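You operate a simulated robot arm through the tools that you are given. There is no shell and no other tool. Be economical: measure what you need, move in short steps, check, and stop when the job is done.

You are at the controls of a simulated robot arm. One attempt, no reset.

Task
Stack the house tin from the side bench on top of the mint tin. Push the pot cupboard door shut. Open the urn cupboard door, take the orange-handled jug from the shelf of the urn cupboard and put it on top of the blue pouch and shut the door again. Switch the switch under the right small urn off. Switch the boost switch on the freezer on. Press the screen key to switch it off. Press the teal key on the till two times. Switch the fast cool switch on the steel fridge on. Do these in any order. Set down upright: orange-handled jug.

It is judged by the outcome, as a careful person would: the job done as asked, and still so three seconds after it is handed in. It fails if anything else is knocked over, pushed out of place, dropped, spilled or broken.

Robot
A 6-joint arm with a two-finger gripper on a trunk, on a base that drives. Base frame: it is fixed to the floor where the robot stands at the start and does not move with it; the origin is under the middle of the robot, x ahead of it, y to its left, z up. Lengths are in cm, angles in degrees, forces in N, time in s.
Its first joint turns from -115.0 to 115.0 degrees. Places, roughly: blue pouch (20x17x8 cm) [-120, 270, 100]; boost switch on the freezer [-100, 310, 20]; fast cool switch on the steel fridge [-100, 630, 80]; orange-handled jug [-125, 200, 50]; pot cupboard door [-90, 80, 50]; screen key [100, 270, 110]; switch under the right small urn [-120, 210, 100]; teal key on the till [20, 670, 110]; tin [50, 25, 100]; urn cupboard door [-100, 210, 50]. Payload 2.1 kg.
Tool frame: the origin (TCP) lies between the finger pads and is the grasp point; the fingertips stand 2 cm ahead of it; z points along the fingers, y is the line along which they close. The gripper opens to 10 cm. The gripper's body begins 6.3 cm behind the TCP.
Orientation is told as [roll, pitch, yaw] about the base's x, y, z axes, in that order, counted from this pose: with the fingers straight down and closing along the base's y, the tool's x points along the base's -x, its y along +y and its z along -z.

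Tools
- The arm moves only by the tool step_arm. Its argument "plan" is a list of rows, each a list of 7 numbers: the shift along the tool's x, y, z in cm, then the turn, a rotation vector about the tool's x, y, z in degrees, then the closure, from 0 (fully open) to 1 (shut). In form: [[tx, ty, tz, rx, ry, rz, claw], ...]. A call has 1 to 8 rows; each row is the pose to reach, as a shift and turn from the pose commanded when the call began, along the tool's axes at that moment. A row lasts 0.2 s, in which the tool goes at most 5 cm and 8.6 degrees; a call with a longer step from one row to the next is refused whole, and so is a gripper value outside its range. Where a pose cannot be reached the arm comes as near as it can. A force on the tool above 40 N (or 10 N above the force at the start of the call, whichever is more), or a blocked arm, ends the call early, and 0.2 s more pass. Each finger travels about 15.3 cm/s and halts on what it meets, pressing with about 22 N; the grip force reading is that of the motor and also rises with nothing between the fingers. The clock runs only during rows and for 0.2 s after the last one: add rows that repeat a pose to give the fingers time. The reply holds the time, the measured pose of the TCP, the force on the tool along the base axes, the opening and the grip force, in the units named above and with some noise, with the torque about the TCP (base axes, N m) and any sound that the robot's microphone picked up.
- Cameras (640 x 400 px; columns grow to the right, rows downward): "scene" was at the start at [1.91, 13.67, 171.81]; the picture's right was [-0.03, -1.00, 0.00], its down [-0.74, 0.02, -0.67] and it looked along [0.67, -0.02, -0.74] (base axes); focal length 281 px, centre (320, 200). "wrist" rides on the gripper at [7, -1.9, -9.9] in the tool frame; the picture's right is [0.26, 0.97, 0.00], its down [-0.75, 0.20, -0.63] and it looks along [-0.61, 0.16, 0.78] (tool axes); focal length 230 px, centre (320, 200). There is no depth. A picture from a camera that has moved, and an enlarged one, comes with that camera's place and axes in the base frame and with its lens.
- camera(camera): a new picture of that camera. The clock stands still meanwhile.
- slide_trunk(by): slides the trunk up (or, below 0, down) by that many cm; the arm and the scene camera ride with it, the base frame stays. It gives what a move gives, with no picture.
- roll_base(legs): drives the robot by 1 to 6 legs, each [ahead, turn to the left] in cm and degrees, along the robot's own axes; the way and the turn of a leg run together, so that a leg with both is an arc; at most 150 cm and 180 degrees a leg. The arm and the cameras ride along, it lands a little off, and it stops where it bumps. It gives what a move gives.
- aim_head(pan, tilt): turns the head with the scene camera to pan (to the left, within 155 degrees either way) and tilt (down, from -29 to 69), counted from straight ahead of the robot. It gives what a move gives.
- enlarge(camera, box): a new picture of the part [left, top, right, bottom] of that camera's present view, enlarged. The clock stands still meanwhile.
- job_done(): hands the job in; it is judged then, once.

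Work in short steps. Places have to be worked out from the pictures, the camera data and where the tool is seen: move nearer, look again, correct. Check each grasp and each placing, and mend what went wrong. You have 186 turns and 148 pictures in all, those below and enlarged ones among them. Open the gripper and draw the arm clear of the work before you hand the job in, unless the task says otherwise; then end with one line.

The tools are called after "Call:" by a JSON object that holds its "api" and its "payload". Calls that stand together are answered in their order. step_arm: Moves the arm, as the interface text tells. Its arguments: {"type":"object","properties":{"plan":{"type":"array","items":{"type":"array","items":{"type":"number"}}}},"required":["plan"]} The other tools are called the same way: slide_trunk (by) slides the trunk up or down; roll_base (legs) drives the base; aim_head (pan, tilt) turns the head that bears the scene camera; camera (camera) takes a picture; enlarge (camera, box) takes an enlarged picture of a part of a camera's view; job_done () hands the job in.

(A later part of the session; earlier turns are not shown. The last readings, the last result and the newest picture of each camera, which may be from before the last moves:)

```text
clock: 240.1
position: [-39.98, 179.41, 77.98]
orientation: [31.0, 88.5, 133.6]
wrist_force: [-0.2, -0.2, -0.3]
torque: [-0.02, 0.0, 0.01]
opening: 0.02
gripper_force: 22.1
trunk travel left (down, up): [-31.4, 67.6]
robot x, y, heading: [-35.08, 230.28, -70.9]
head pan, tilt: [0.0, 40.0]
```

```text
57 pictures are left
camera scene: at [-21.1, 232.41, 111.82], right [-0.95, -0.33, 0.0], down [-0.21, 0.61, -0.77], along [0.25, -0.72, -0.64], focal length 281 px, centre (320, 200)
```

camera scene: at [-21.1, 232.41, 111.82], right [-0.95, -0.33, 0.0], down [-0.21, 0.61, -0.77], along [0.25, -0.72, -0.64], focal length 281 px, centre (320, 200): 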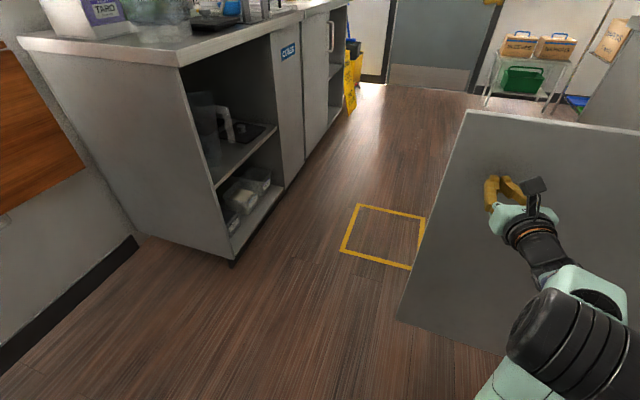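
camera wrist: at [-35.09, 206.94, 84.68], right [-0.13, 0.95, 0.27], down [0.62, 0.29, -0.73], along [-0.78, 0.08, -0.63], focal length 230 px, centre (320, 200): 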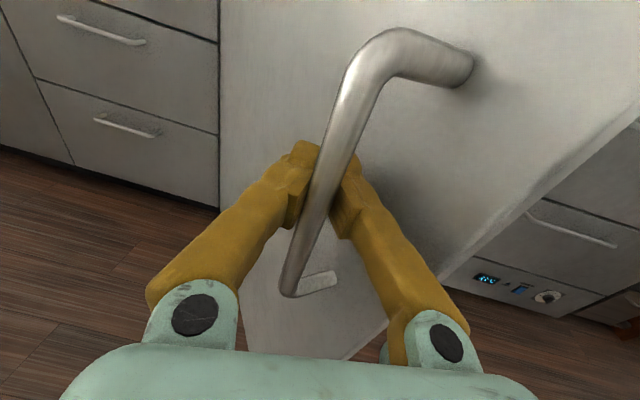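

Door at about 88°. One more push to pass 100°, so it stays while I work.

Call:
{"api": "roll_base", "payload": {"legs": [[14, -14]]}}

Call:
{"api": "aim_head", "payload": {"pan": -90, "tilt": 40}}

Call:
{"api": "camera", "payload": {"camera": "scene"}}

```text
clock: 241.1
position: [-41.86, 176.95, 78.16]
orientation: [40.0, 88.7, 139.7]
wrist_force: [3.9, 27.0, 2.6]
torque: [-0.15, 0.17, -0.05]
opening: 0.02
gripper_force: 22.5
trunk travel left (down, up): [-31.4, 67.6]
robot x, y, heading: [-34.25, 226.6, -74.5]
head pan, tilt: [0.0, 40.0]
stopped in leg 1: the force on the tool passed its limit at 181 N (the readings are from after the stop); the commanded pose is now the measured one
```

```text
clock: 242.7
position: [-41.72, 177.04, 78.15]
orientation: [38.0, 88.6, 137.6]
wrist_force: [5.5, 27.7, 5.4]
torque: [-0.19, 0.02, -0.02]
opening: 0.0
gripper_force: 21.9
trunk travel left (down, up): [-31.4, 67.6]
robot x, y, heading: [-34.22, 227.1, -74.5]
head pan, tilt: [-90.0, 40.0]
```

```text
56 pictures are left
camera scene: at [-30.19, 234.83, 111.76], right [-0.27, 0.96, -0.01], down [0.62, 0.17, -0.77], along [-0.74, -0.21, -0.64], focal length 281 px, centre (320, 200)
```

scene: 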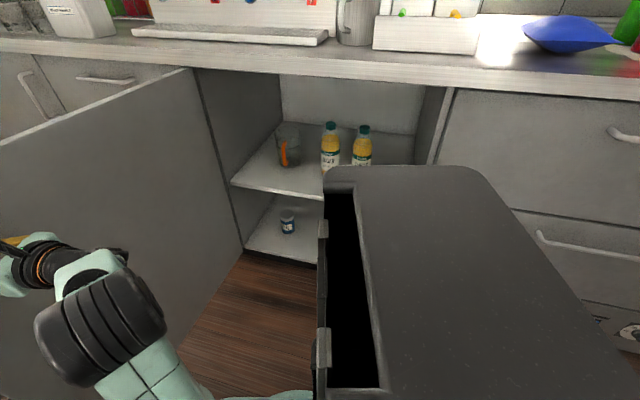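

The door is fully open at its stop (90°). The jug stands at about (-125, 194) on the shelf, handle toward me. I back off, retract the arm and turn toward the jug.

Call:
{"api": "roll_base", "payload": {"legs": [[-12, 0]]}}

Call:
{"api": "step_arm", "payload": {"plan": [[0, -3.5, -3, 0, 0, 0, 0.5], [0, -7, -6, 0, 0, 0, 0], [0, -10.5, -9, 0, 0, 0, 0], [0, -12, -10, 0, 0, 0, 0], [0, -12, -10, 0, 0, 0, 0]]}}

Call:
{"api": "roll_base", "payload": {"legs": [[0, -38.5], [21.5, 0], [0, -42]]}}

Call:
{"api": "aim_head", "payload": {"pan": 0, "tilt": 45}}

Call:
{"api": "camera", "payload": {"camera": "scene"}}

Call:
{"api": "camera", "payload": {"camera": "wrist"}}

```text
clock: 243.9
position: [-45.08, 188.02, 77.87]
orientation: [23.4, 88.4, 123.1]
wrist_force: [0.1, -0.8, 0.2]
torque: [-0.02, -0.04, -0.01]
opening: 0.0
gripper_force: 22.0
trunk travel left (down, up): [-31.4, 67.6]
robot x, y, heading: [-36.92, 238.76, -74.5]
head pan, tilt: [-90.0, 40.0]
```

```text
clock: 245.1
position: [-36.13, 197.66, 78.65]
orientation: [22.3, 88.4, 121.9]
wrist_force: [-0.3, 0.2, 0.0]
torque: [0.04, -0.02, -0.01]
opening: 9.99
gripper_force: 0.1
out of reach, approached as far as the arm can: row 3, 4, 5
trunk travel left (down, up): [-31.4, 67.6]
robot x, y, heading: [-37.34, 238.17, -74.5]
head pan, tilt: [-90.0, 40.0]
```

```text
clock: 250.5
position: [-85.22, 209.95, 78.72]
orientation: [22.9, 88.3, 42.6]
wrist_force: [0.4, -0.6, -0.7]
torque: [0.0, -0.03, 0.01]
opening: 10.01
gripper_force: 0.1
trunk travel left (down, up): [-31.4, 67.6]
robot x, y, heading: [-45.48, 218.7, -154.2]
head pan, tilt: [-90.0, 40.0]
```

```text
clock: 252.2
position: [-85.27, 210.1, 78.67]
orientation: [22.8, 88.3, 42.6]
wrist_force: [-0.6, -0.3, 0.1]
torque: [-0.01, 0.03, 0.02]
opening: 10.02
gripper_force: 0.1
trunk travel left (down, up): [-31.4, 67.6]
robot x, y, heading: [-45.18, 218.12, -154.2]
head pan, tilt: [0.0, 45.0]
```

```text
55 pictures are left
camera scene: at [-41.35, 204.91, 111.09], right [-0.43, 0.9, 0.0], down [0.64, 0.31, -0.71], along [-0.64, -0.31, -0.71], focal length 281 px, centre (320, 200)
```

scene: 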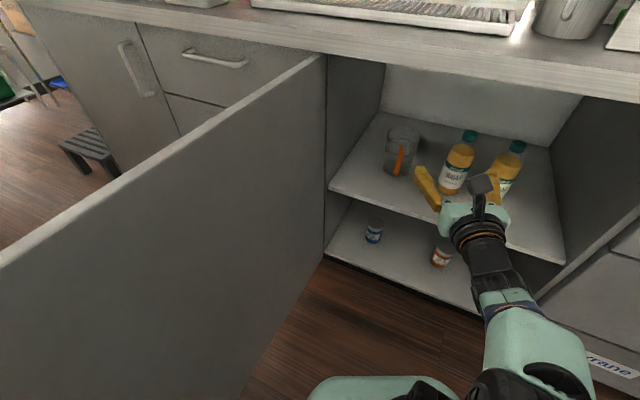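

```text
54 pictures are left
camera wrist: at [-75.59, 211.61, 85.86], right [-0.33, 0.9, 0.27], down [0.54, 0.42, -0.73], along [-0.77, -0.1, -0.63], focal length 230 px, centre (320, 200)
```

wrist: 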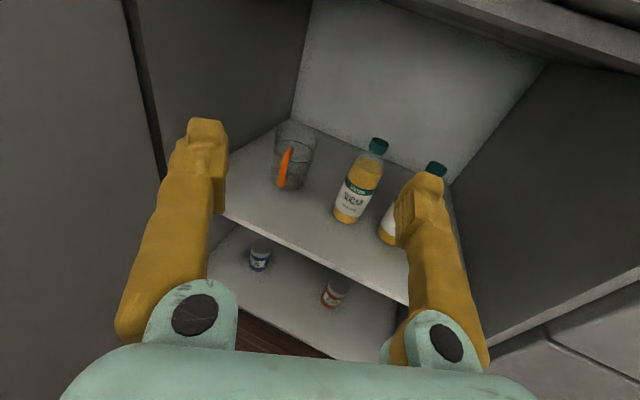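

Clear view. I enlarge the jug to see its handle and width.

Call:
{"api": "enlarge", "payload": {"camera": "wrist", "box": [230, 100, 410, 220]}}

Call:
{"api": "enlarge", "payload": {"camera": "scene", "box": [340, 100, 480, 200]}}

```text
3.33 times, centred on (320, 160) of wrist
camera zoom: at [-75.59, 211.61, 85.86], right [-0.33, 0.9, 0.27], down [0.54, 0.42, -0.73], along [-0.77, -0.1, -0.63], focal length 767 px, centre (320, 333)
```

zoom: 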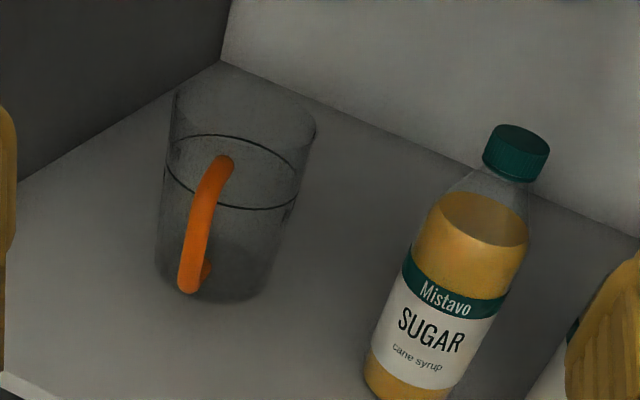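

```text
4.00 times, centred on (410, 150) of scene
camera zoom: at [-41.35, 204.91, 111.09], right [-0.43, 0.9, 0.0], down [0.64, 0.31, -0.71], along [-0.64, -0.31, -0.71], focal length 1126 px, centre (-40, 400)
```

zoom: 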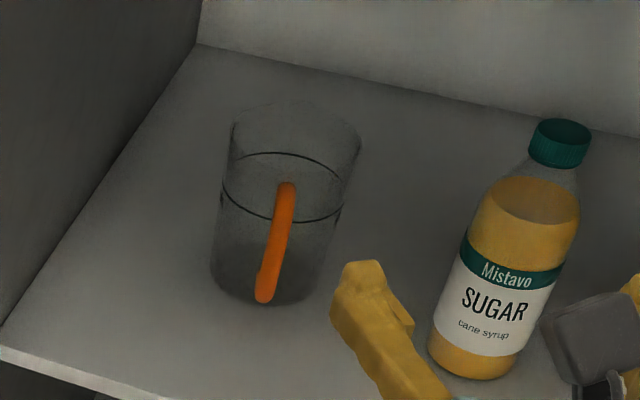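

The handle's grip bar is at about (-117, 195.9), z 51-59. I lower the tool to z 55.5 with a half-open gripper, extend the arm and roll in.

Call:
{"api": "slide_trunk", "payload": {"by": -23.2}}

Call:
{"api": "step_arm", "payload": {"plan": [[0, 0, 4, 0, 0, 0, 0.4], [0, 0, 8, 0, 0, 0, 0.4], [0, 0, 12, 0, 0, 0, 0.4], [0, 0, 14, 0, 0, 0, 0.4], [0, 0, 14, 0, 0, 0, 0.4]]}}

Call:
{"api": "roll_base", "payload": {"legs": [[9, 0]]}}

Call:
{"api": "camera", "payload": {"camera": "wrist"}}

```text
clock: 254.6
position: [-85.28, 210.08, 55.49]
orientation: [22.8, 88.3, 42.5]
wrist_force: [0.3, -1.0, 0.2]
torque: [0.02, 0.0, -0.01]
opening: 9.99
gripper_force: 0.1
trunk travel left (down, up): [-8.2, 90.8]
robot x, y, heading: [-45.66, 218.53, -154.1]
head pan, tilt: [0.0, 45.0]
```

```text
clock: 255.8
position: [-98.5, 205.34, 55.12]
orientation: [22.2, 88.3, 42.0]
wrist_force: [0.5, 0.4, -0.1]
torque: [0.01, 0.0, 0.04]
opening: 6.0
gripper_force: 0.0
trunk travel left (down, up): [-8.2, 90.8]
robot x, y, heading: [-45.78, 218.44, -154.4]
head pan, tilt: [0.0, 45.0]
```

```text
clock: 256.9
position: [-106.57, 201.36, 55.04]
orientation: [22.9, 88.2, 42.7]
wrist_force: [-0.1, -0.6, -0.1]
torque: [0.0, 0.05, -0.01]
opening: 6.0
gripper_force: 0.1
trunk travel left (down, up): [-8.2, 90.8]
robot x, y, heading: [-53.72, 214.51, -154.3]
head pan, tilt: [0.0, 45.0]
```

```text
51 pictures are left
camera wrist: at [-96.94, 202.94, 62.28], right [-0.33, 0.9, 0.27], down [0.54, 0.42, -0.73], along [-0.77, -0.1, -0.63], focal length 230 px, centre (320, 200)
```

wrist: 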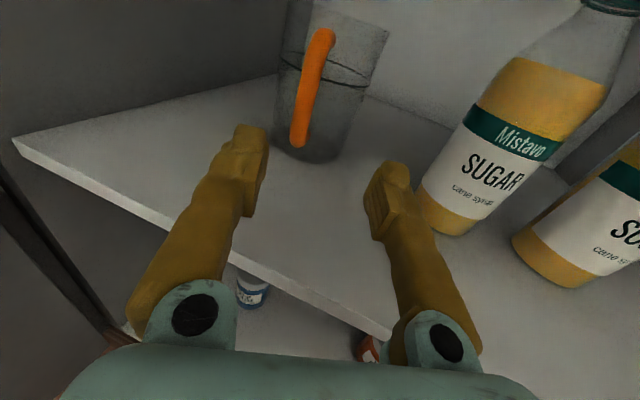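

Bar mid refined to (-117, 196.3, 56); the way in is clear of the sugar bottle. I roll 8 cm further and look.

Call:
{"api": "roll_base", "payload": {"legs": [[8, 0]]}}

Call:
{"api": "camera", "payload": {"camera": "wrist"}}

```text
clock: 258.0
position: [-113.85, 197.93, 55.08]
orientation: [22.9, 88.3, 42.8]
wrist_force: [-0.2, -0.4, -0.1]
torque: [0.0, 0.02, 0.0]
opening: 6.03
gripper_force: 0.1
trunk travel left (down, up): [-8.2, 90.8]
robot x, y, heading: [-60.48, 210.91, -154.0]
head pan, tilt: [0.0, 45.0]
```

```text
50 pictures are left
camera wrist: at [-104.14, 199.48, 62.28], right [-0.33, 0.9, 0.27], down [0.54, 0.42, -0.73], along [-0.77, -0.1, -0.63], focal length 230 px, centre (320, 200)
```

wrist: 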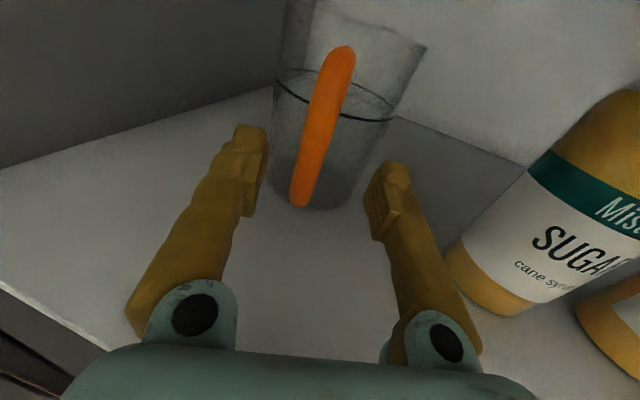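

Another 2.2 cm along the tool axis with 0.4 cm left, then close on the handle.

Call:
{"api": "step_arm", "payload": {"plan": [[0.3, -0.4, 1.1, 0, 0, 0, 0.4], [0.5, -0.4, 2.2, 0, 0, 0, 0.4], [0.5, -0.4, 2.2, 0, 0, 0, 0.7], [0.5, -0.4, 2.2, 0, 0, 0, 1], [0.5, -0.4, 2.2, 0, 0, 0, 1], [0.5, -0.4, 2.2, 0, 0, 0, 1]]}}

Call:
{"api": "camera", "payload": {"camera": "wrist"}}

```text
clock: 259.4
position: [-115.84, 196.7, 55.59]
orientation: [23.2, 88.2, 42.9]
wrist_force: [-0.1, -0.6, 1.6]
torque: [-0.13, 0.07, 0.0]
opening: 0.59
gripper_force: 22.0
trunk travel left (down, up): [-8.2, 90.8]
robot x, y, heading: [-61.02, 210.91, -154.2]
head pan, tilt: [0.0, 45.0]
```

```text
49 pictures are left
camera wrist: at [-106.08, 198.33, 62.75], right [-0.33, 0.9, 0.27], down [0.54, 0.42, -0.73], along [-0.77, -0.1, -0.63], focal length 230 px, centre (320, 200)
```

wrist: 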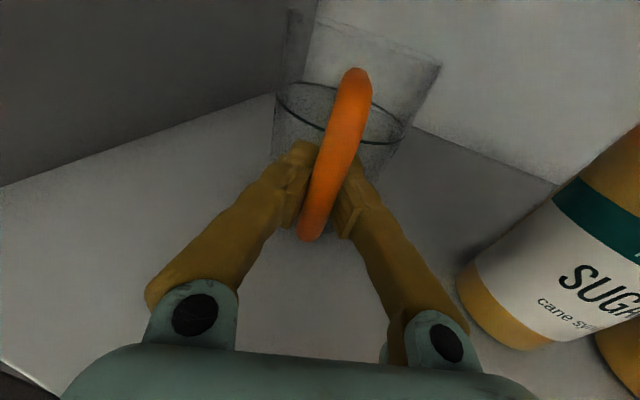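

Handle gripped (0.6 cm). I lift 3 cm and check for tilt.

Call:
{"api": "slide_trunk", "payload": {"by": 3}}

Call:
{"api": "camera", "payload": {"camera": "wrist"}}

```text
clock: 260.1
position: [-115.82, 196.74, 58.51]
orientation: [22.2, 88.3, 42.1]
wrist_force: [0.8, -0.2, -1.1]
torque: [0.01, -0.1, -0.02]
opening: 0.59
gripper_force: 21.9
trunk travel left (down, up): [-11.2, 87.8]
robot x, y, heading: [-60.63, 211.24, -154.2]
head pan, tilt: [0.0, 45.0]
```

```text
48 pictures are left
camera wrist: at [-106.11, 198.34, 65.71], right [-0.33, 0.9, 0.27], down [0.54, 0.42, -0.73], along [-0.77, -0.1, -0.63], focal length 230 px, centre (320, 200)
```

wrist: 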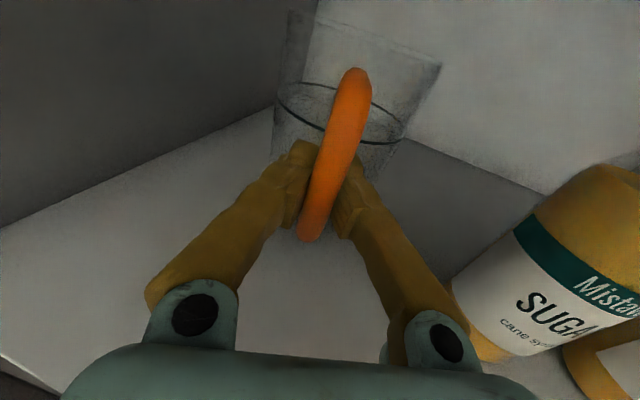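

Jug is lifted upright and light. I back out 36 cm, clear of the counter edge, then raise.

Call:
{"api": "roll_base", "payload": {"legs": [[-36, 0]]}}

Call:
{"api": "slide_trunk", "payload": {"by": 40}}

Call:
{"api": "slide_trunk", "payload": {"by": 22}}

Call:
{"api": "aim_head", "payload": {"pan": -45, "tilt": 30}}

Call:
{"api": "camera", "payload": {"camera": "scene"}}

```text
clock: 262.4
position: [-83.23, 212.16, 58.46]
orientation: [22.4, 88.3, 42.5]
wrist_force: [-0.3, 0.2, -1.9]
torque: [0.01, -0.09, 0.01]
opening: 0.59
gripper_force: 21.9
trunk travel left (down, up): [-11.2, 87.8]
robot x, y, heading: [-28.66, 226.91, -153.7]
head pan, tilt: [0.0, 45.0]
```

```text
clock: 266.3
position: [-83.38, 212.06, 98.52]
orientation: [22.3, 88.3, 42.5]
wrist_force: [-1.0, -0.8, -1.0]
torque: [0.01, -0.11, 0.02]
opening: 0.59
gripper_force: 21.7
trunk travel left (down, up): [-51.2, 47.8]
robot x, y, heading: [-28.25, 226.73, -153.9]
head pan, tilt: [0.0, 45.0]
```

```text
clock: 268.6
position: [-83.43, 212.11, 120.49]
orientation: [22.3, 88.4, 42.3]
wrist_force: [-0.2, 0.3, -1.0]
torque: [0.0, -0.12, 0.02]
opening: 0.6
gripper_force: 22.5
trunk travel left (down, up): [-73.2, 25.8]
robot x, y, heading: [-28.44, 226.69, -153.8]
head pan, tilt: [0.0, 45.0]
```

```text
clock: 269.7
position: [-83.42, 212.13, 120.52]
orientation: [22.2, 88.4, 42.4]
wrist_force: [0.1, -0.3, -1.9]
torque: [0.01, -0.1, -0.01]
opening: 0.59
gripper_force: 22.3
trunk travel left (down, up): [-73.2, 25.8]
robot x, y, heading: [-28.54, 226.66, -153.9]
head pan, tilt: [-45.0, 30.0]
```

```text
47 pictures are left
camera scene: at [-25.58, 219.69, 155.15], right [0.32, 0.95, 0.0], down [0.47, -0.16, -0.87], along [-0.82, 0.28, -0.5], focal length 281 px, centre (320, 200)
```

scene: 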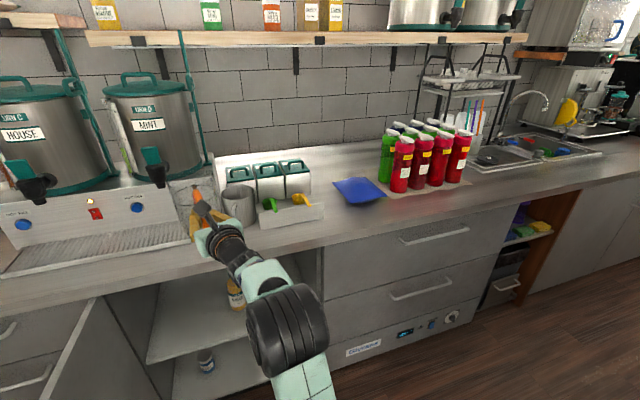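

The pouch centre is about (-122, 271). I carry the jug at z 120 around: turn, drive 41 cm along the aisle, and turn to face the pouch.

Call:
{"api": "roll_base", "payload": {"legs": [[0, -116], [41, 0], [0, 96]]}}

Call:
{"api": "aim_head", "payload": {"pan": 0, "tilt": 40}}

Call:
{"api": "camera", "payload": {"camera": "scene"}}

Call:
{"api": "camera", "payload": {"camera": "wrist"}}

```text
clock: 281.1
position: [-86.03, 272.25, 120.56]
orientation: [22.5, 88.3, 23.2]
wrist_force: [-0.6, -0.2, -1.3]
torque: [0.0, -0.08, -0.02]
opening: 0.6
gripper_force: 22.2
trunk travel left (down, up): [-73.2, 25.8]
robot x, y, heading: [-29.19, 268.11, -173.3]
head pan, tilt: [-45.0, 30.0]
```

```text
clock: 282.2
position: [-86.03, 272.23, 120.34]
orientation: [22.2, 88.4, 23.0]
wrist_force: [0.2, 0.7, -1.7]
torque: [0.01, -0.11, -0.03]
opening: 0.6
gripper_force: 22.1
trunk travel left (down, up): [-73.2, 25.8]
robot x, y, heading: [-28.89, 267.64, -173.2]
head pan, tilt: [0.0, 40.0]
```

```text
46 pictures are left
camera scene: at [-30.3, 253.58, 153.62], right [-0.11, 0.99, 0.0], down [0.64, 0.07, -0.77], along [-0.76, -0.09, -0.64], focal length 281 px, centre (320, 200)
```

scene: 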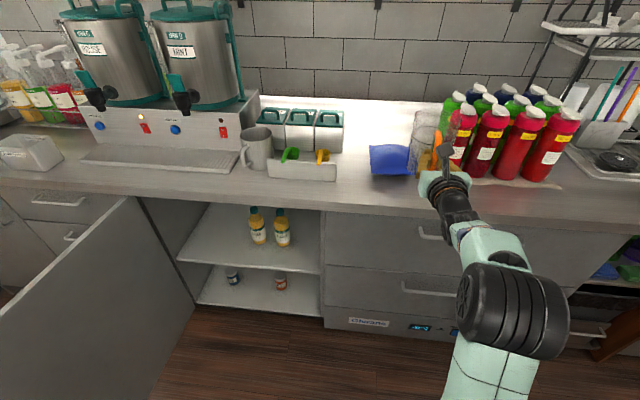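

```text
45 pictures are left
camera wrist: at [-76.4, 270.45, 127.71], right [-0.02, 0.96, 0.27], down [0.65, 0.22, -0.73], along [-0.76, 0.16, -0.63], focal length 230 px, centre (320, 200)
```

wrist: 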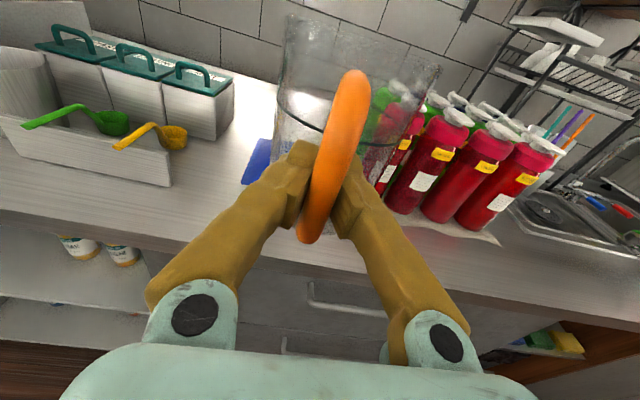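

I zoom in on the pouch to fix its centre and height.

Call:
{"api": "enlarge", "payload": {"camera": "scene", "box": [340, 100, 480, 200]}}

```text
4.00 times, centred on (410, 150) of scene
camera zoom: at [-30.3, 253.58, 153.62], right [-0.11, 0.99, 0.0], down [0.64, 0.07, -0.77], along [-0.76, -0.09, -0.64], focal length 1126 px, centre (-40, 400)
```

zoom: 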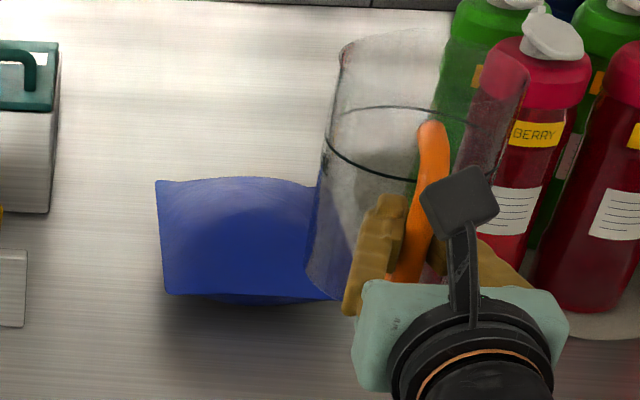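

Pouch spans x -136..-116, y 262..281; centre about (-126, 271), top near z 100. I roll 20 cm closer and check.

Call:
{"api": "roll_base", "payload": {"legs": [[22, 0]]}}

Call:
{"api": "camera", "payload": {"camera": "wrist"}}

Call:
{"api": "camera", "payload": {"camera": "scene"}}

```text
clock: 283.9
position: [-107.81, 269.4, 120.56]
orientation: [22.6, 88.3, 23.6]
wrist_force: [-0.4, 1.1, -1.3]
torque: [-0.01, -0.12, -0.01]
opening: 0.59
gripper_force: 22.5
trunk travel left (down, up): [-73.2, 25.8]
robot x, y, heading: [-51.21, 264.82, -173.1]
head pan, tilt: [0.0, 40.0]
```

```text
43 pictures are left
camera wrist: at [-98.17, 267.76, 127.73], right [-0.02, 0.96, 0.27], down [0.65, 0.22, -0.73], along [-0.76, 0.16, -0.63], focal length 230 px, centre (320, 200)
```

wrist: 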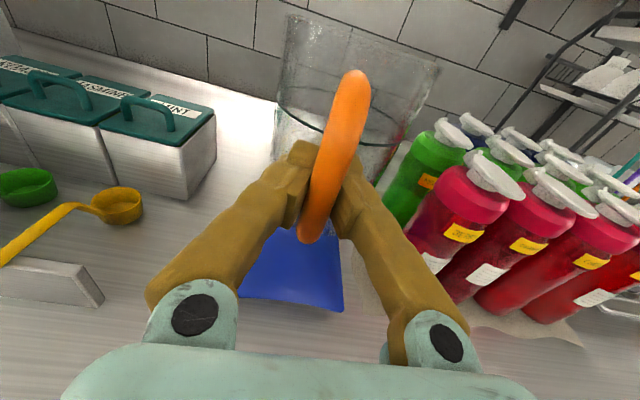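

```text
42 pictures are left
camera scene: at [-52.01, 251.01, 153.62], right [-0.12, 0.99, 0.0], down [0.64, 0.08, -0.77], along [-0.76, -0.09, -0.64], focal length 281 px, centre (320, 200)
```

scene: 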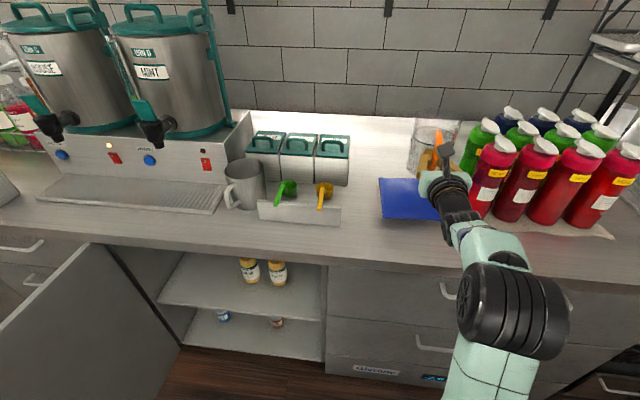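

Pouch centre refined to (-124.2, 271.2). I move the last 6.8 cm, shift 1 cm right, and lower 9 cm.

Call:
{"api": "roll_base", "payload": {"legs": [[6.8, 0]]}}

Call:
{"api": "step_arm", "payload": {"plan": [[0, 1.0, 0, 0, 0, 0, 1], [0, 1.0, 0, 0, 0, 0, 1]]}}

Call:
{"api": "slide_trunk", "payload": {"by": -9}}

Call:
{"api": "enlarge", "payload": {"camera": "scene", "box": [360, 110, 520, 230]}}

Call:
{"api": "camera", "payload": {"camera": "wrist"}}

```text
clock: 284.9
position: [-113.35, 268.89, 121.24]
orientation: [31.4, 88.7, 32.3]
wrist_force: [0.5, 0.1, -1.5]
torque: [-0.03, -0.14, 0.0]
opening: 0.58
gripper_force: 21.8
trunk travel left (down, up): [-73.2, 25.8]
robot x, y, heading: [-57.93, 264.31, -173.2]
head pan, tilt: [0.0, 40.0]
```

```text
clock: 285.5
position: [-114.2, 269.72, 120.77]
orientation: [25.4, 88.4, 26.4]
wrist_force: [0.4, 0.6, -1.6]
torque: [-0.02, -0.08, 0.04]
opening: 0.62
gripper_force: 22.4
trunk travel left (down, up): [-73.2, 25.8]
robot x, y, heading: [-57.74, 264.49, -173.4]
head pan, tilt: [0.0, 40.0]
```

```text
clock: 286.7
position: [-114.39, 269.63, 111.65]
orientation: [23.5, 88.5, 24.4]
wrist_force: [0.4, -0.2, -2.2]
torque: [-0.03, -0.11, 0.0]
opening: 0.59
gripper_force: 22.5
trunk travel left (down, up): [-64.2, 34.8]
robot x, y, heading: [-57.8, 264.35, -173.1]
head pan, tilt: [0.0, 40.0]
```

```text
3.33 times, centred on (440, 170) of scene
camera zoom: at [-58.82, 250.21, 144.62], right [-0.12, 0.99, 0.0], down [0.64, 0.08, -0.77], along [-0.76, -0.09, -0.64], focal length 938 px, centre (-80, 300)
```

zoom: 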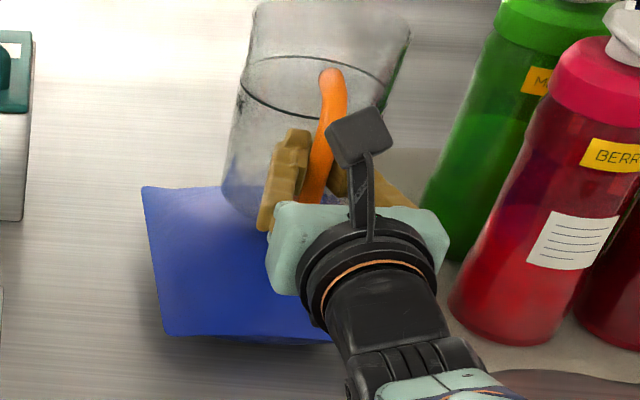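

```text
40 pictures are left
camera wrist: at [-104.79, 267.96, 118.82], right [-0.02, 0.96, 0.27], down [0.65, 0.22, -0.73], along [-0.76, 0.16, -0.63], focal length 230 px, centre (320, 200)
```

wrist: 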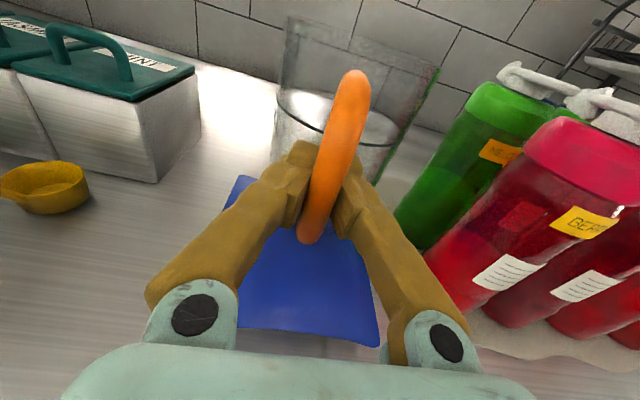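

Jug is centred above the pouch. I lower 2 cm, then in small steps until contact.

Call:
{"api": "slide_trunk", "payload": {"by": -2}}

Call:
{"api": "slide_trunk", "payload": {"by": -1}}

Call:
{"api": "enlarge", "payload": {"camera": "scene", "box": [360, 110, 520, 230]}}

```text
clock: 287.4
position: [-114.12, 269.67, 109.73]
orientation: [28.0, 88.6, 29.0]
wrist_force: [0.0, 0.2, 3.4]
torque: [-0.06, 0.54, 0.0]
opening: 0.57
gripper_force: 21.9
trunk travel left (down, up): [-62.2, 36.8]
robot x, y, heading: [-58.36, 264.54, -173.0]
head pan, tilt: [0.0, 40.0]
```

```text
clock: 288.0
position: [-114.59, 269.72, 108.5]
orientation: [18.9, 88.1, 19.8]
wrist_force: [-0.3, -0.2, 1.4]
torque: [-0.01, -0.03, 0.06]
opening: 0.0
gripper_force: 22.1
trunk travel left (down, up): [-61.2, 37.8]
robot x, y, heading: [-57.85, 264.64, -173.2]
head pan, tilt: [0.0, 40.0]
```

```text
3.33 times, centred on (440, 170) of scene
camera zoom: at [-58.96, 250.22, 141.59], right [-0.12, 0.99, 0.0], down [0.64, 0.08, -0.77], along [-0.76, -0.09, -0.64], focal length 938 px, centre (-80, 300)
```

zoom: 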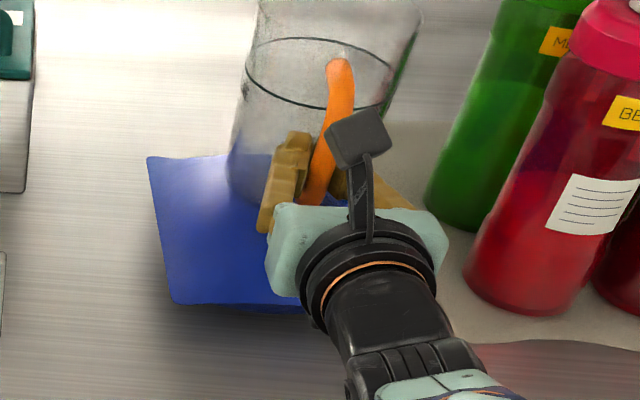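

The jug has made contact and rests on the pouch. I open the fingers slightly and check that it stands.

Call:
{"api": "step_arm", "payload": {"plan": [[0.5, 0, 0, 0, 0, 0, 0.9], [0.5, 0, 0, 0, 0, 0, 0.7], [0.5, 0, 0, 0, 0, 0, 0.6], [0.5, 0, 0, 0, 0, 0, 0.6]]}}

Call:
{"api": "camera", "payload": {"camera": "wrist"}}

```text
clock: 289.0
position: [-114.41, 269.72, 109.18]
orientation: [23.4, 88.3, 24.4]
wrist_force: [-0.5, 0.3, 0.2]
torque: [0.01, -0.02, -0.02]
opening: 3.99
gripper_force: 0.1
trunk travel left (down, up): [-61.2, 37.8]
robot x, y, heading: [-57.89, 264.51, -173.3]
head pan, tilt: [0.0, 40.0]
```

```text
38 pictures are left
camera wrist: at [-104.78, 267.93, 116.34], right [-0.02, 0.96, 0.27], down [0.65, 0.22, -0.73], along [-0.76, 0.16, -0.63], focal length 230 px, centre (320, 200)
```

wrist: 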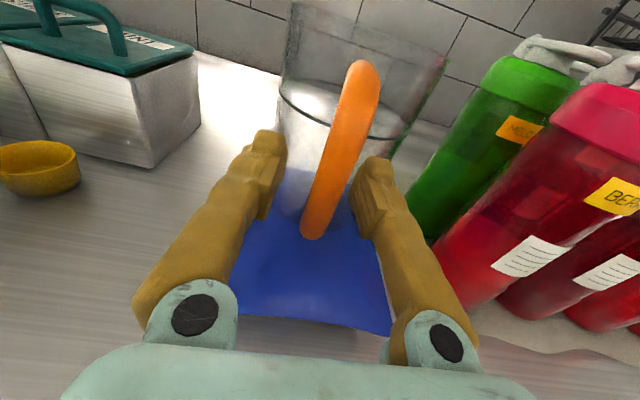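

The jug stands freely. I draw the arm back along its axis, then roll back and view.

Call:
{"api": "step_arm", "payload": {"plan": [[0, 0, -3, 0, 0, 0, 0.6], [0, 0, -6.5, 0, 0, 0, 0.5], [0, 0, -9, 0, 0, 0, 0.5]]}}

Call:
{"api": "roll_base", "payload": {"legs": [[-26, 0]]}}

Call:
{"api": "camera", "payload": {"camera": "scene"}}

```text
clock: 289.8
position: [-105.31, 269.83, 109.39]
orientation: [24.3, 88.4, 25.2]
wrist_force: [-0.7, -0.3, 0.6]
torque: [-0.03, 0.06, 0.01]
opening: 5.03
gripper_force: 0.1
trunk travel left (down, up): [-61.2, 37.8]
robot x, y, heading: [-58.44, 264.37, -173.2]
head pan, tilt: [0.0, 40.0]
```

```text
clock: 291.7
position: [-79.53, 272.84, 109.46]
orientation: [24.0, 88.4, 24.8]
wrist_force: [-0.8, 1.2, -0.4]
torque: [0.01, 0.0, -0.01]
opening: 5.0
gripper_force: 0.2
trunk travel left (down, up): [-61.2, 37.8]
robot x, y, heading: [-32.1, 267.34, -173.1]
head pan, tilt: [0.0, 40.0]
```

```text
37 pictures are left
camera scene: at [-32.93, 253.28, 141.62], right [-0.12, 0.99, 0.0], down [0.64, 0.08, -0.77], along [-0.76, -0.09, -0.64], focal length 281 px, centre (320, 200)
```

scene: 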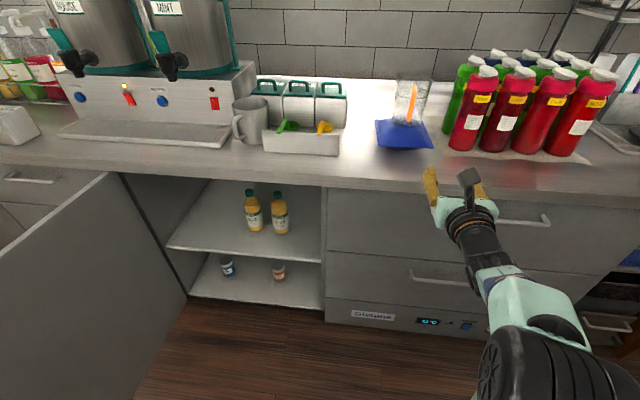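

Jug stands upright on the pouch. Door seems to be drifting closed by itself; meanwhile I look at the freezer panel below.

Call:
{"api": "aim_head", "payload": {"pan": -20, "tilt": 50}}

Call:
{"api": "camera", "payload": {"camera": "scene"}}

```text
clock: 292.5
position: [-79.56, 272.82, 109.48]
orientation: [24.0, 88.4, 24.8]
wrist_force: [-0.3, 0.7, 1.0]
torque: [0.02, 0.02, -0.02]
opening: 5.0
gripper_force: 0.1
trunk travel left (down, up): [-61.2, 37.8]
robot x, y, heading: [-32.14, 267.27, -173.1]
head pan, tilt: [-20.0, 50.0]
```

```text
36 pictures are left
camera scene: at [-32.04, 256.02, 140.2], right [0.23, 0.97, 0.0], down [0.75, -0.17, -0.64], along [-0.63, 0.15, -0.77], focal length 281 px, centre (320, 200)
```

scene: 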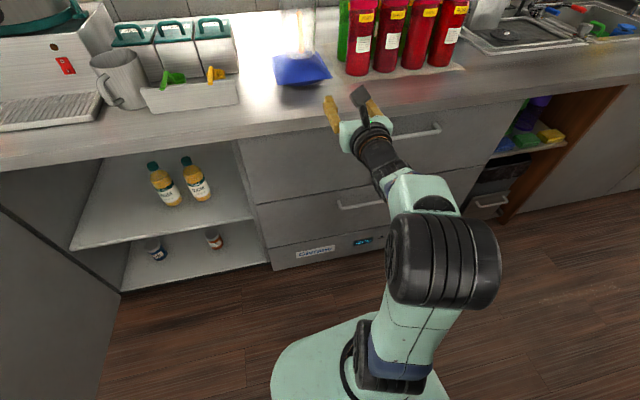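

The panel is at about y 295-305, z 15-20. I test reaching lower with the arm: move the tool down 33 cm before lowering the trunk.

Call:
{"api": "step_arm", "payload": {"plan": [[-4.5, 0, 0, 0, 0, 0, 1], [-9, 0, 0, 0, 0, 0, 1], [-13.5, 0, 0, 0, 0, 0, 1], [-18, 0, 0, 0, 0, 0, 1], [-22.5, 0, 0, 0, 0, 0, 1], [-27, 0, 0, 0, 0, 0, 1], [-31.5, 0, 0, 0, 0, 0, 1], [-33, 0, 0, 0, 0, 0, 1]]}}

Call:
{"api": "aim_head", "payload": {"pan": 0, "tilt": 45}}

Call:
{"api": "camera", "payload": {"camera": "scene"}}

```text
clock: 294.3
position: [-78.73, 273.3, 76.52]
orientation: [25.5, 88.5, 26.2]
wrist_force: [0.2, 0.2, -0.4]
torque: [0.02, 0.03, 0.04]
opening: 0.0
gripper_force: 22.0
trunk travel left (down, up): [-61.2, 37.8]
robot x, y, heading: [-32.15, 267.29, -173.5]
head pan, tilt: [-20.0, 50.0]
```

```text
clock: 295.1
position: [-78.66, 273.26, 76.4]
orientation: [23.6, 88.4, 24.5]
wrist_force: [0.6, 0.9, -0.8]
torque: [0.02, -0.01, 0.02]
opening: 0.0
gripper_force: 22.2
trunk travel left (down, up): [-61.2, 37.8]
robot x, y, heading: [-32.3, 267.1, -173.4]
head pan, tilt: [0.0, 45.0]
```

```text
35 pictures are left
camera scene: at [-32.61, 253.33, 140.89], right [-0.12, 0.99, 0.0], down [0.7, 0.08, -0.71], along [-0.7, -0.08, -0.71], focal length 281 px, centre (320, 200)
```

scene: 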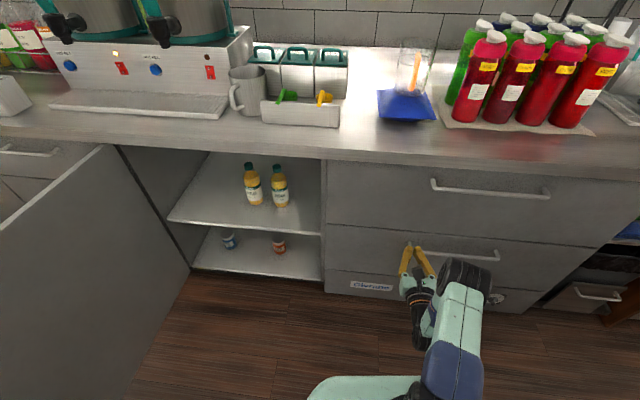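

That works. I drive along to face the freezer panel.

Call:
{"api": "roll_base", "payload": {"legs": [[0, -96.6], [29, 0], [0, 96]]}}

Call:
{"api": "slide_trunk", "payload": {"by": -40}}

Call:
{"api": "camera", "payload": {"camera": "wrist"}}

Call:
{"api": "camera", "payload": {"camera": "scene"}}

```text
clock: 305.3
position: [-78.53, 302.92, 76.58]
orientation: [23.9, 88.4, 24.2]
wrist_force: [0.8, 0.7, -0.6]
torque: [0.0, 0.03, 0.01]
opening: 0.02
gripper_force: 21.8
trunk travel left (down, up): [-61.2, 37.8]
robot x, y, heading: [-32.12, 296.32, -173.8]
head pan, tilt: [0.0, 45.0]
```

```text
clock: 309.1
position: [-78.59, 302.9, 36.52]
orientation: [23.8, 88.4, 24.1]
wrist_force: [-0.4, -0.3, 0.3]
torque: [-0.01, 0.0, -0.01]
opening: 0.0
gripper_force: 22.1
trunk travel left (down, up): [-21.2, 77.8]
robot x, y, heading: [-32.18, 296.62, -173.8]
head pan, tilt: [0.0, 45.0]
```

```text
34 pictures are left
camera wrist: at [-68.99, 301.07, 43.69], right [-0.01, 0.96, 0.27], down [0.65, 0.21, -0.73], along [-0.76, 0.17, -0.63], focal length 230 px, centre (320, 200)
```

wrist: 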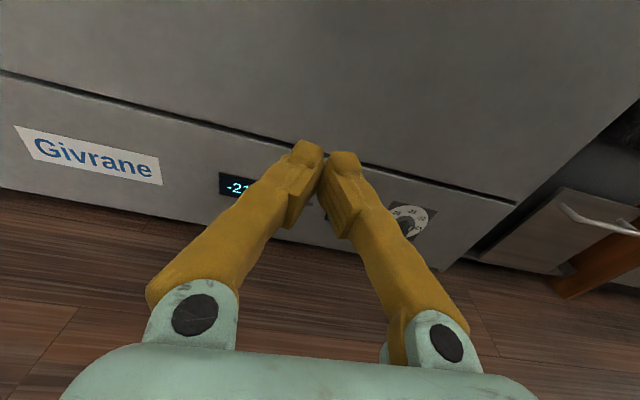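

```text
33 pictures are left
camera scene: at [-32.75, 282.43, 100.89], right [-0.11, 0.99, 0.0], down [0.7, 0.08, -0.71], along [-0.7, -0.08, -0.71], focal length 281 px, centre (320, 200)
```

scene: 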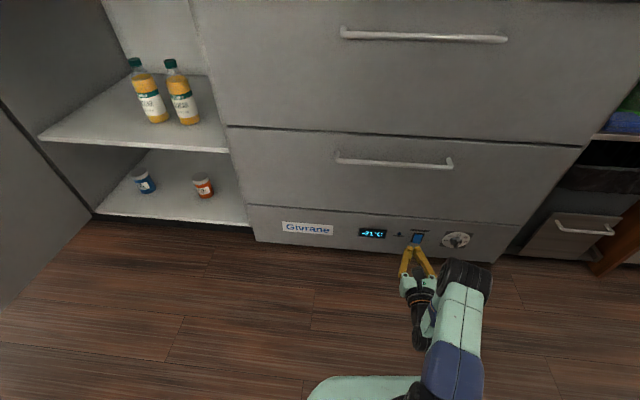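

The panel is visible; I zoom in on the blue switch to see its type.

Call:
{"api": "enlarge", "payload": {"camera": "scene", "box": [350, 215, 480, 265]}}

```text
4.92 times, centred on (415, 240) of scene
camera zoom: at [-32.75, 282.43, 100.89], right [-0.11, 0.99, 0.0], down [0.7, 0.08, -0.71], along [-0.7, -0.08, -0.71], focal length 1385 px, centre (-148, 3)
```

zoom: 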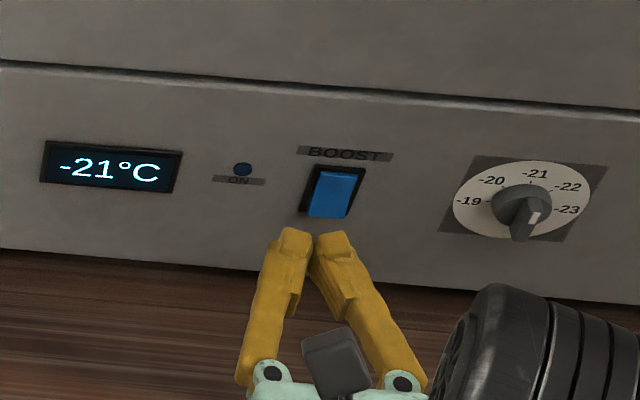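

Boost rocker at about (-102.3, 312, 13.5), lamp "ON" dark. I move right 9 cm, lower, and open the fingers for a close look.

Call:
{"api": "step_arm", "payload": {"plan": [[0, 4, 0, 0, 0, 0, 0.5], [0, 8, 0, 0, 0, 0, 0], [0, 9.3, 0, 0, 0, 0, 0], [0, 9.3, 0, 0, 0, 0, 0]]}}

Call:
{"api": "slide_trunk", "payload": {"by": -20}}

Call:
{"api": "enlarge", "payload": {"camera": "wrist", "box": [200, 0, 440, 150]}}

```text
clock: 310.1
position: [-78.71, 312.07, 36.75]
orientation: [23.5, 88.4, 23.9]
wrist_force: [1.1, -0.4, 0.1]
torque: [0.06, -0.01, 0.0]
opening: 10.0
gripper_force: 0.0
trunk travel left (down, up): [-21.2, 77.8]
robot x, y, heading: [-32.2, 296.41, -173.9]
head pan, tilt: [0.0, 45.0]
```

```text
clock: 312.3
position: [-78.69, 312.18, 16.7]
orientation: [23.7, 88.3, 24.0]
wrist_force: [-0.5, 0.6, -0.5]
torque: [0.01, 0.01, 0.02]
opening: 9.99
gripper_force: 0.0
trunk travel left (down, up): [-1.2, 97.8]
robot x, y, heading: [-32.05, 296.51, -173.8]
head pan, tilt: [0.0, 45.0]
```

```text
2.67 times, centred on (320, 75) of wrist
camera zoom: at [-69.07, 310.38, 23.84], right [-0.01, 0.96, 0.27], down [0.65, 0.21, -0.73], along [-0.76, 0.17, -0.63], focal length 614 px, centre (320, 533)
```

zoom: 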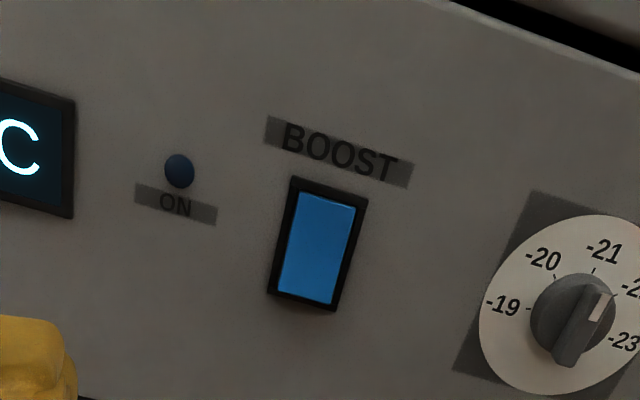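

Unmarked rocker, centre z 14.8. The tool is level with its upper half; pressing either half is harmless, so I approach and press the top first.

Call:
{"api": "roll_base", "payload": {"legs": [[18, 0]]}}

Call:
{"api": "step_arm", "payload": {"plan": [[0, 1, 0, 0, 0, 0, 0.5], [0, 2.1, 0, 0, 0, 0, 1], [0, 2.1, 0, 0, 0, 0, 1], [0, 2.1, 0, 0, 0, 0, 1]]}}

Call:
{"api": "camera", "payload": {"camera": "wrist"}}

```text
clock: 313.8
position: [-96.4, 310.35, 16.65]
orientation: [23.5, 88.4, 23.9]
wrist_force: [-0.3, -0.1, -0.1]
torque: [-0.04, -0.01, -0.02]
opening: 10.05
gripper_force: 0.2
trunk travel left (down, up): [-1.2, 97.8]
robot x, y, heading: [-49.68, 294.93, -173.8]
head pan, tilt: [0.0, 45.0]
```

```text
clock: 314.8
position: [-96.27, 312.56, 16.65]
orientation: [23.4, 88.4, 23.6]
wrist_force: [-0.1, 0.5, -0.2]
torque: [-0.04, -0.01, 0.01]
opening: 0.0
gripper_force: 22.4
trunk travel left (down, up): [-1.2, 97.8]
robot x, y, heading: [-49.78, 295.1, -173.6]
head pan, tilt: [0.0, 45.0]
```

```text
30 pictures are left
camera wrist: at [-86.68, 310.64, 23.85], right [-0.01, 0.96, 0.27], down [0.65, 0.21, -0.73], along [-0.76, 0.17, -0.63], focal length 230 px, centre (320, 200)
```

wrist: 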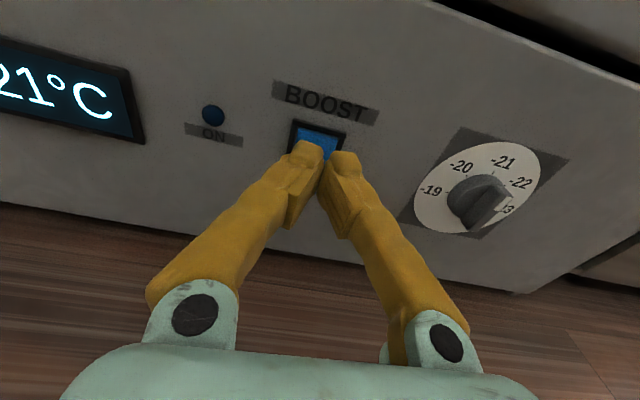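

Aligned. I push forward in steps.

Call:
{"api": "step_arm", "payload": {"plan": [[0.3, 0, 1.5, 0, 0, 0, 1], [0.3, 0, 3, 0, 0, 0, 1], [0.3, 0, 4, 0, 0, 0, 1], [0.3, 0, 4.8, 0, 0, 0, 1], [0.3, 0, 5.4, 0, 0, 0, 1]]}}

Call:
{"api": "camera", "payload": {"camera": "wrist"}}

```text
clock: 315.5
position: [-99.49, 312.49, 16.81]
orientation: [21.2, 88.4, 21.5]
wrist_force: [11.5, -1.4, 5.0]
torque: [-0.02, -0.02, 0.01]
opening: 0.61
gripper_force: 29.4
trunk travel left (down, up): [-1.2, 97.8]
robot x, y, heading: [-49.7, 294.93, -173.8]
head pan, tilt: [0.0, 45.0]
stopped in row 3: the force on the tool passed its limit at 70 N (the readings are from after the stop); the commanded pose is now the measured one
```

```text
29 pictures are left
camera wrist: at [-89.8, 310.64, 24.01], right [-0.01, 0.96, 0.27], down [0.65, 0.21, -0.73], along [-0.76, 0.16, -0.63], focal length 230 px, centre (320, 200)
```

wrist: 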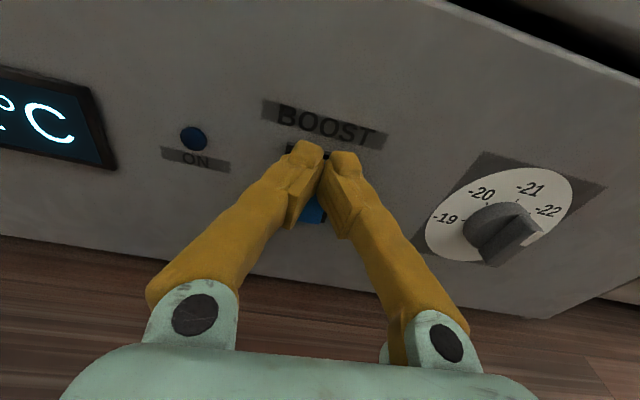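

No click; the top half is already in. I back off, go down 3.7 cm and press the lower half.

Call:
{"api": "step_arm", "payload": {"plan": [[0, 0, -2, 0, 0, 0, 1], [-2, 0.2, -2.5, 0, 0, 0, 1], [-3.7, 0.2, -2.5, 0, 0, 0, 1], [-3.7, 0.2, -2.5, 0, 0, 0, 1], [-3.7, 0.2, -1, 0, 0, 0, 1], [-3.7, 0.2, 0, 0, 0, 0, 1], [-3.7, 0.2, 0.7, 0, 0, 0, 1], [-3.7, 0.2, 1.3, 0, 0, 0, 1]]}}

Call:
{"api": "camera", "payload": {"camera": "wrist"}}

```text
clock: 317.0
position: [-99.47, 312.7, 12.76]
orientation: [12.8, 88.2, 13.1]
wrist_force: [2.7, -0.1, 0.4]
torque: [-0.02, 0.04, -0.04]
opening: 0.03
gripper_force: 29.7
trunk travel left (down, up): [-1.2, 97.8]
robot x, y, heading: [-49.98, 294.52, -174.2]
head pan, tilt: [0.0, 45.0]
stopped in row 7: the force on the tool passed its limit at 61 N (the readings are from after the stop); the commanded pose is now the measured one
```

```text
28 pictures are left
camera wrist: at [-89.82, 310.96, 20.09], right [-0.01, 0.96, 0.26], down [0.65, 0.21, -0.73], along [-0.76, 0.16, -0.63], focal length 230 px, centre (320, 200)
```

wrist: 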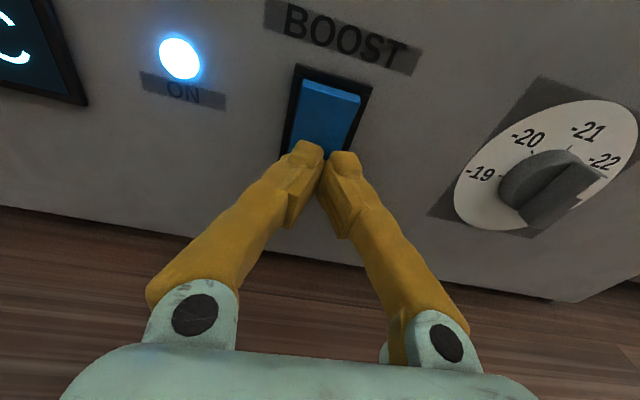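

Boost lamp is ON. I back off, raise, and check the urn cupboard door.

Call:
{"api": "step_arm", "payload": {"plan": [[0, 0, -3, 0, 0, 0, 1], [0, 0, -3, 0, 0, 0, 1]]}}

Call:
{"api": "roll_base", "payload": {"legs": [[-24, 0]]}}

Call:
{"api": "slide_trunk", "payload": {"by": 30}}

Call:
{"api": "aim_head", "payload": {"pan": 40, "tilt": 30}}

Call:
{"api": "camera", "payload": {"camera": "scene"}}

```text
clock: 317.6
position: [-96.43, 312.88, 12.96]
orientation: [14.2, 88.2, 14.4]
wrist_force: [0.2, 0.0, 0.4]
torque: [-0.02, 0.01, 0.01]
opening: 0.0
gripper_force: 29.7
trunk travel left (down, up): [-1.2, 97.8]
robot x, y, heading: [-49.49, 294.64, -174.1]
head pan, tilt: [0.0, 45.0]
```

```text
clock: 319.4
position: [-72.46, 315.27, 12.84]
orientation: [13.5, 88.3, 13.6]
wrist_force: [-0.8, 0.5, 0.3]
torque: [0.01, -0.02, 0.03]
opening: 0.0
gripper_force: 29.3
trunk travel left (down, up): [-1.2, 97.8]
robot x, y, heading: [-25.81, 297.05, -174.6]
head pan, tilt: [0.0, 45.0]
```

```text
clock: 322.4
position: [-72.47, 315.36, 42.87]
orientation: [13.6, 88.3, 13.6]
wrist_force: [0.1, 0.1, -0.1]
torque: [0.01, -0.02, 0.03]
opening: 0.02
gripper_force: 29.1
trunk travel left (down, up): [-31.2, 67.8]
robot x, y, heading: [-25.92, 297.18, -174.2]
head pan, tilt: [0.0, 45.0]
```

```text
clock: 323.5
position: [-72.57, 315.29, 43.08]
orientation: [13.6, 88.2, 13.6]
wrist_force: [0.6, 0.2, 0.9]
torque: [0.0, 0.02, 0.01]
opening: 0.0
gripper_force: 29.4
trunk travel left (down, up): [-31.2, 67.8]
robot x, y, heading: [-26.01, 297.21, -174.2]
head pan, tilt: [40.0, 30.0]
```

```text
27 pictures are left
camera scene: at [-24.81, 277.35, 113.15], right [-0.72, 0.7, 0.0], down [0.35, 0.36, -0.87], along [-0.6, -0.62, -0.5], focal length 281 px, centre (320, 200)
```

scene: 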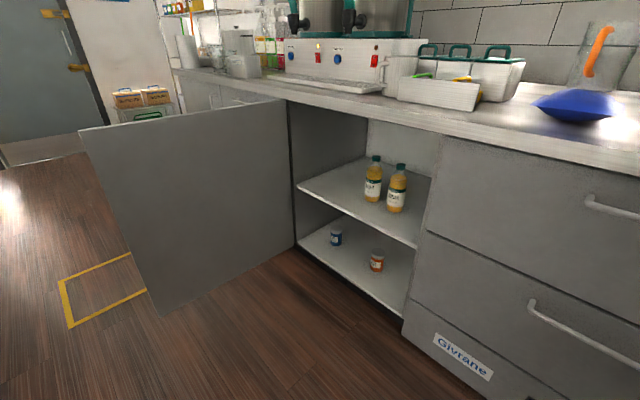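

Boost done; the urn door still stands open at about 90°. I go around it to push it shut from outside: first tidy the arm, then drive past its edge to the south.

Call:
{"api": "step_arm", "payload": {"plan": [[3, -3, 1.5, 0, 0, 0, 1], [6, -6, 3.4, 0, 0, 0, 1], [10, -6, 3.4, 0, 0, 0, 1], [14, -6, 3.4, 0, 0, 0, 1], [17, -6, 3.4, 0, 0, 0, 1], [17, -6, 3.4, 0, 0, 0, 1]]}}

Call:
{"api": "roll_base", "payload": {"legs": [[0, 106.7], [88.8, 0], [0, -26], [97, 0], [0, -131.5]]}}

Call:
{"api": "aim_head", "payload": {"pan": 0, "tilt": 35}}

Call:
{"api": "camera", "payload": {"camera": "scene"}}

```text
clock: 324.9
position: [-76.48, 309.1, 59.84]
orientation: [12.6, 88.3, 12.7]
wrist_force: [0.4, -0.4, 0.1]
torque: [0.01, -0.02, 0.01]
opening: 0.01
gripper_force: 29.6
trunk travel left (down, up): [-31.2, 67.8]
robot x, y, heading: [-25.83, 297.15, -174.3]
head pan, tilt: [40.0, 30.0]
```

```text
clock: 345.4
position: [-18.92, 165.95, 59.77]
orientation: [13.6, 88.4, -36.1]
wrist_force: [0.5, 0.1, -0.7]
torque: [0.01, 0.01, 0.03]
opening: 0.01
gripper_force: 28.9
trunk travel left (down, up): [-31.2, 67.8]
robot x, y, heading: [4.34, 119.92, 136.2]
head pan, tilt: [40.0, 30.0]
```

```text
clock: 346.5
position: [-18.94, 165.84, 59.7]
orientation: [13.5, 88.4, -36.0]
wrist_force: [0.8, -0.5, -0.4]
torque: [0.0, -0.01, -0.01]
opening: 0.01
gripper_force: 29.7
trunk travel left (down, up): [-31.2, 67.8]
robot x, y, heading: [4.75, 119.86, 136.3]
head pan, tilt: [0.0, 35.0]
```

```text
26 pictures are left
camera scene: at [-7.07, 111.44, 112.37], right [0.69, 0.72, 0.0], down [0.41, -0.4, -0.82], along [-0.59, 0.57, -0.57], focal length 281 px, centre (320, 200)
```

scene: 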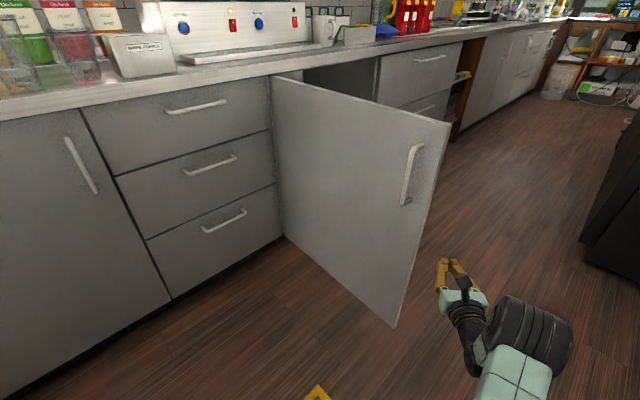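

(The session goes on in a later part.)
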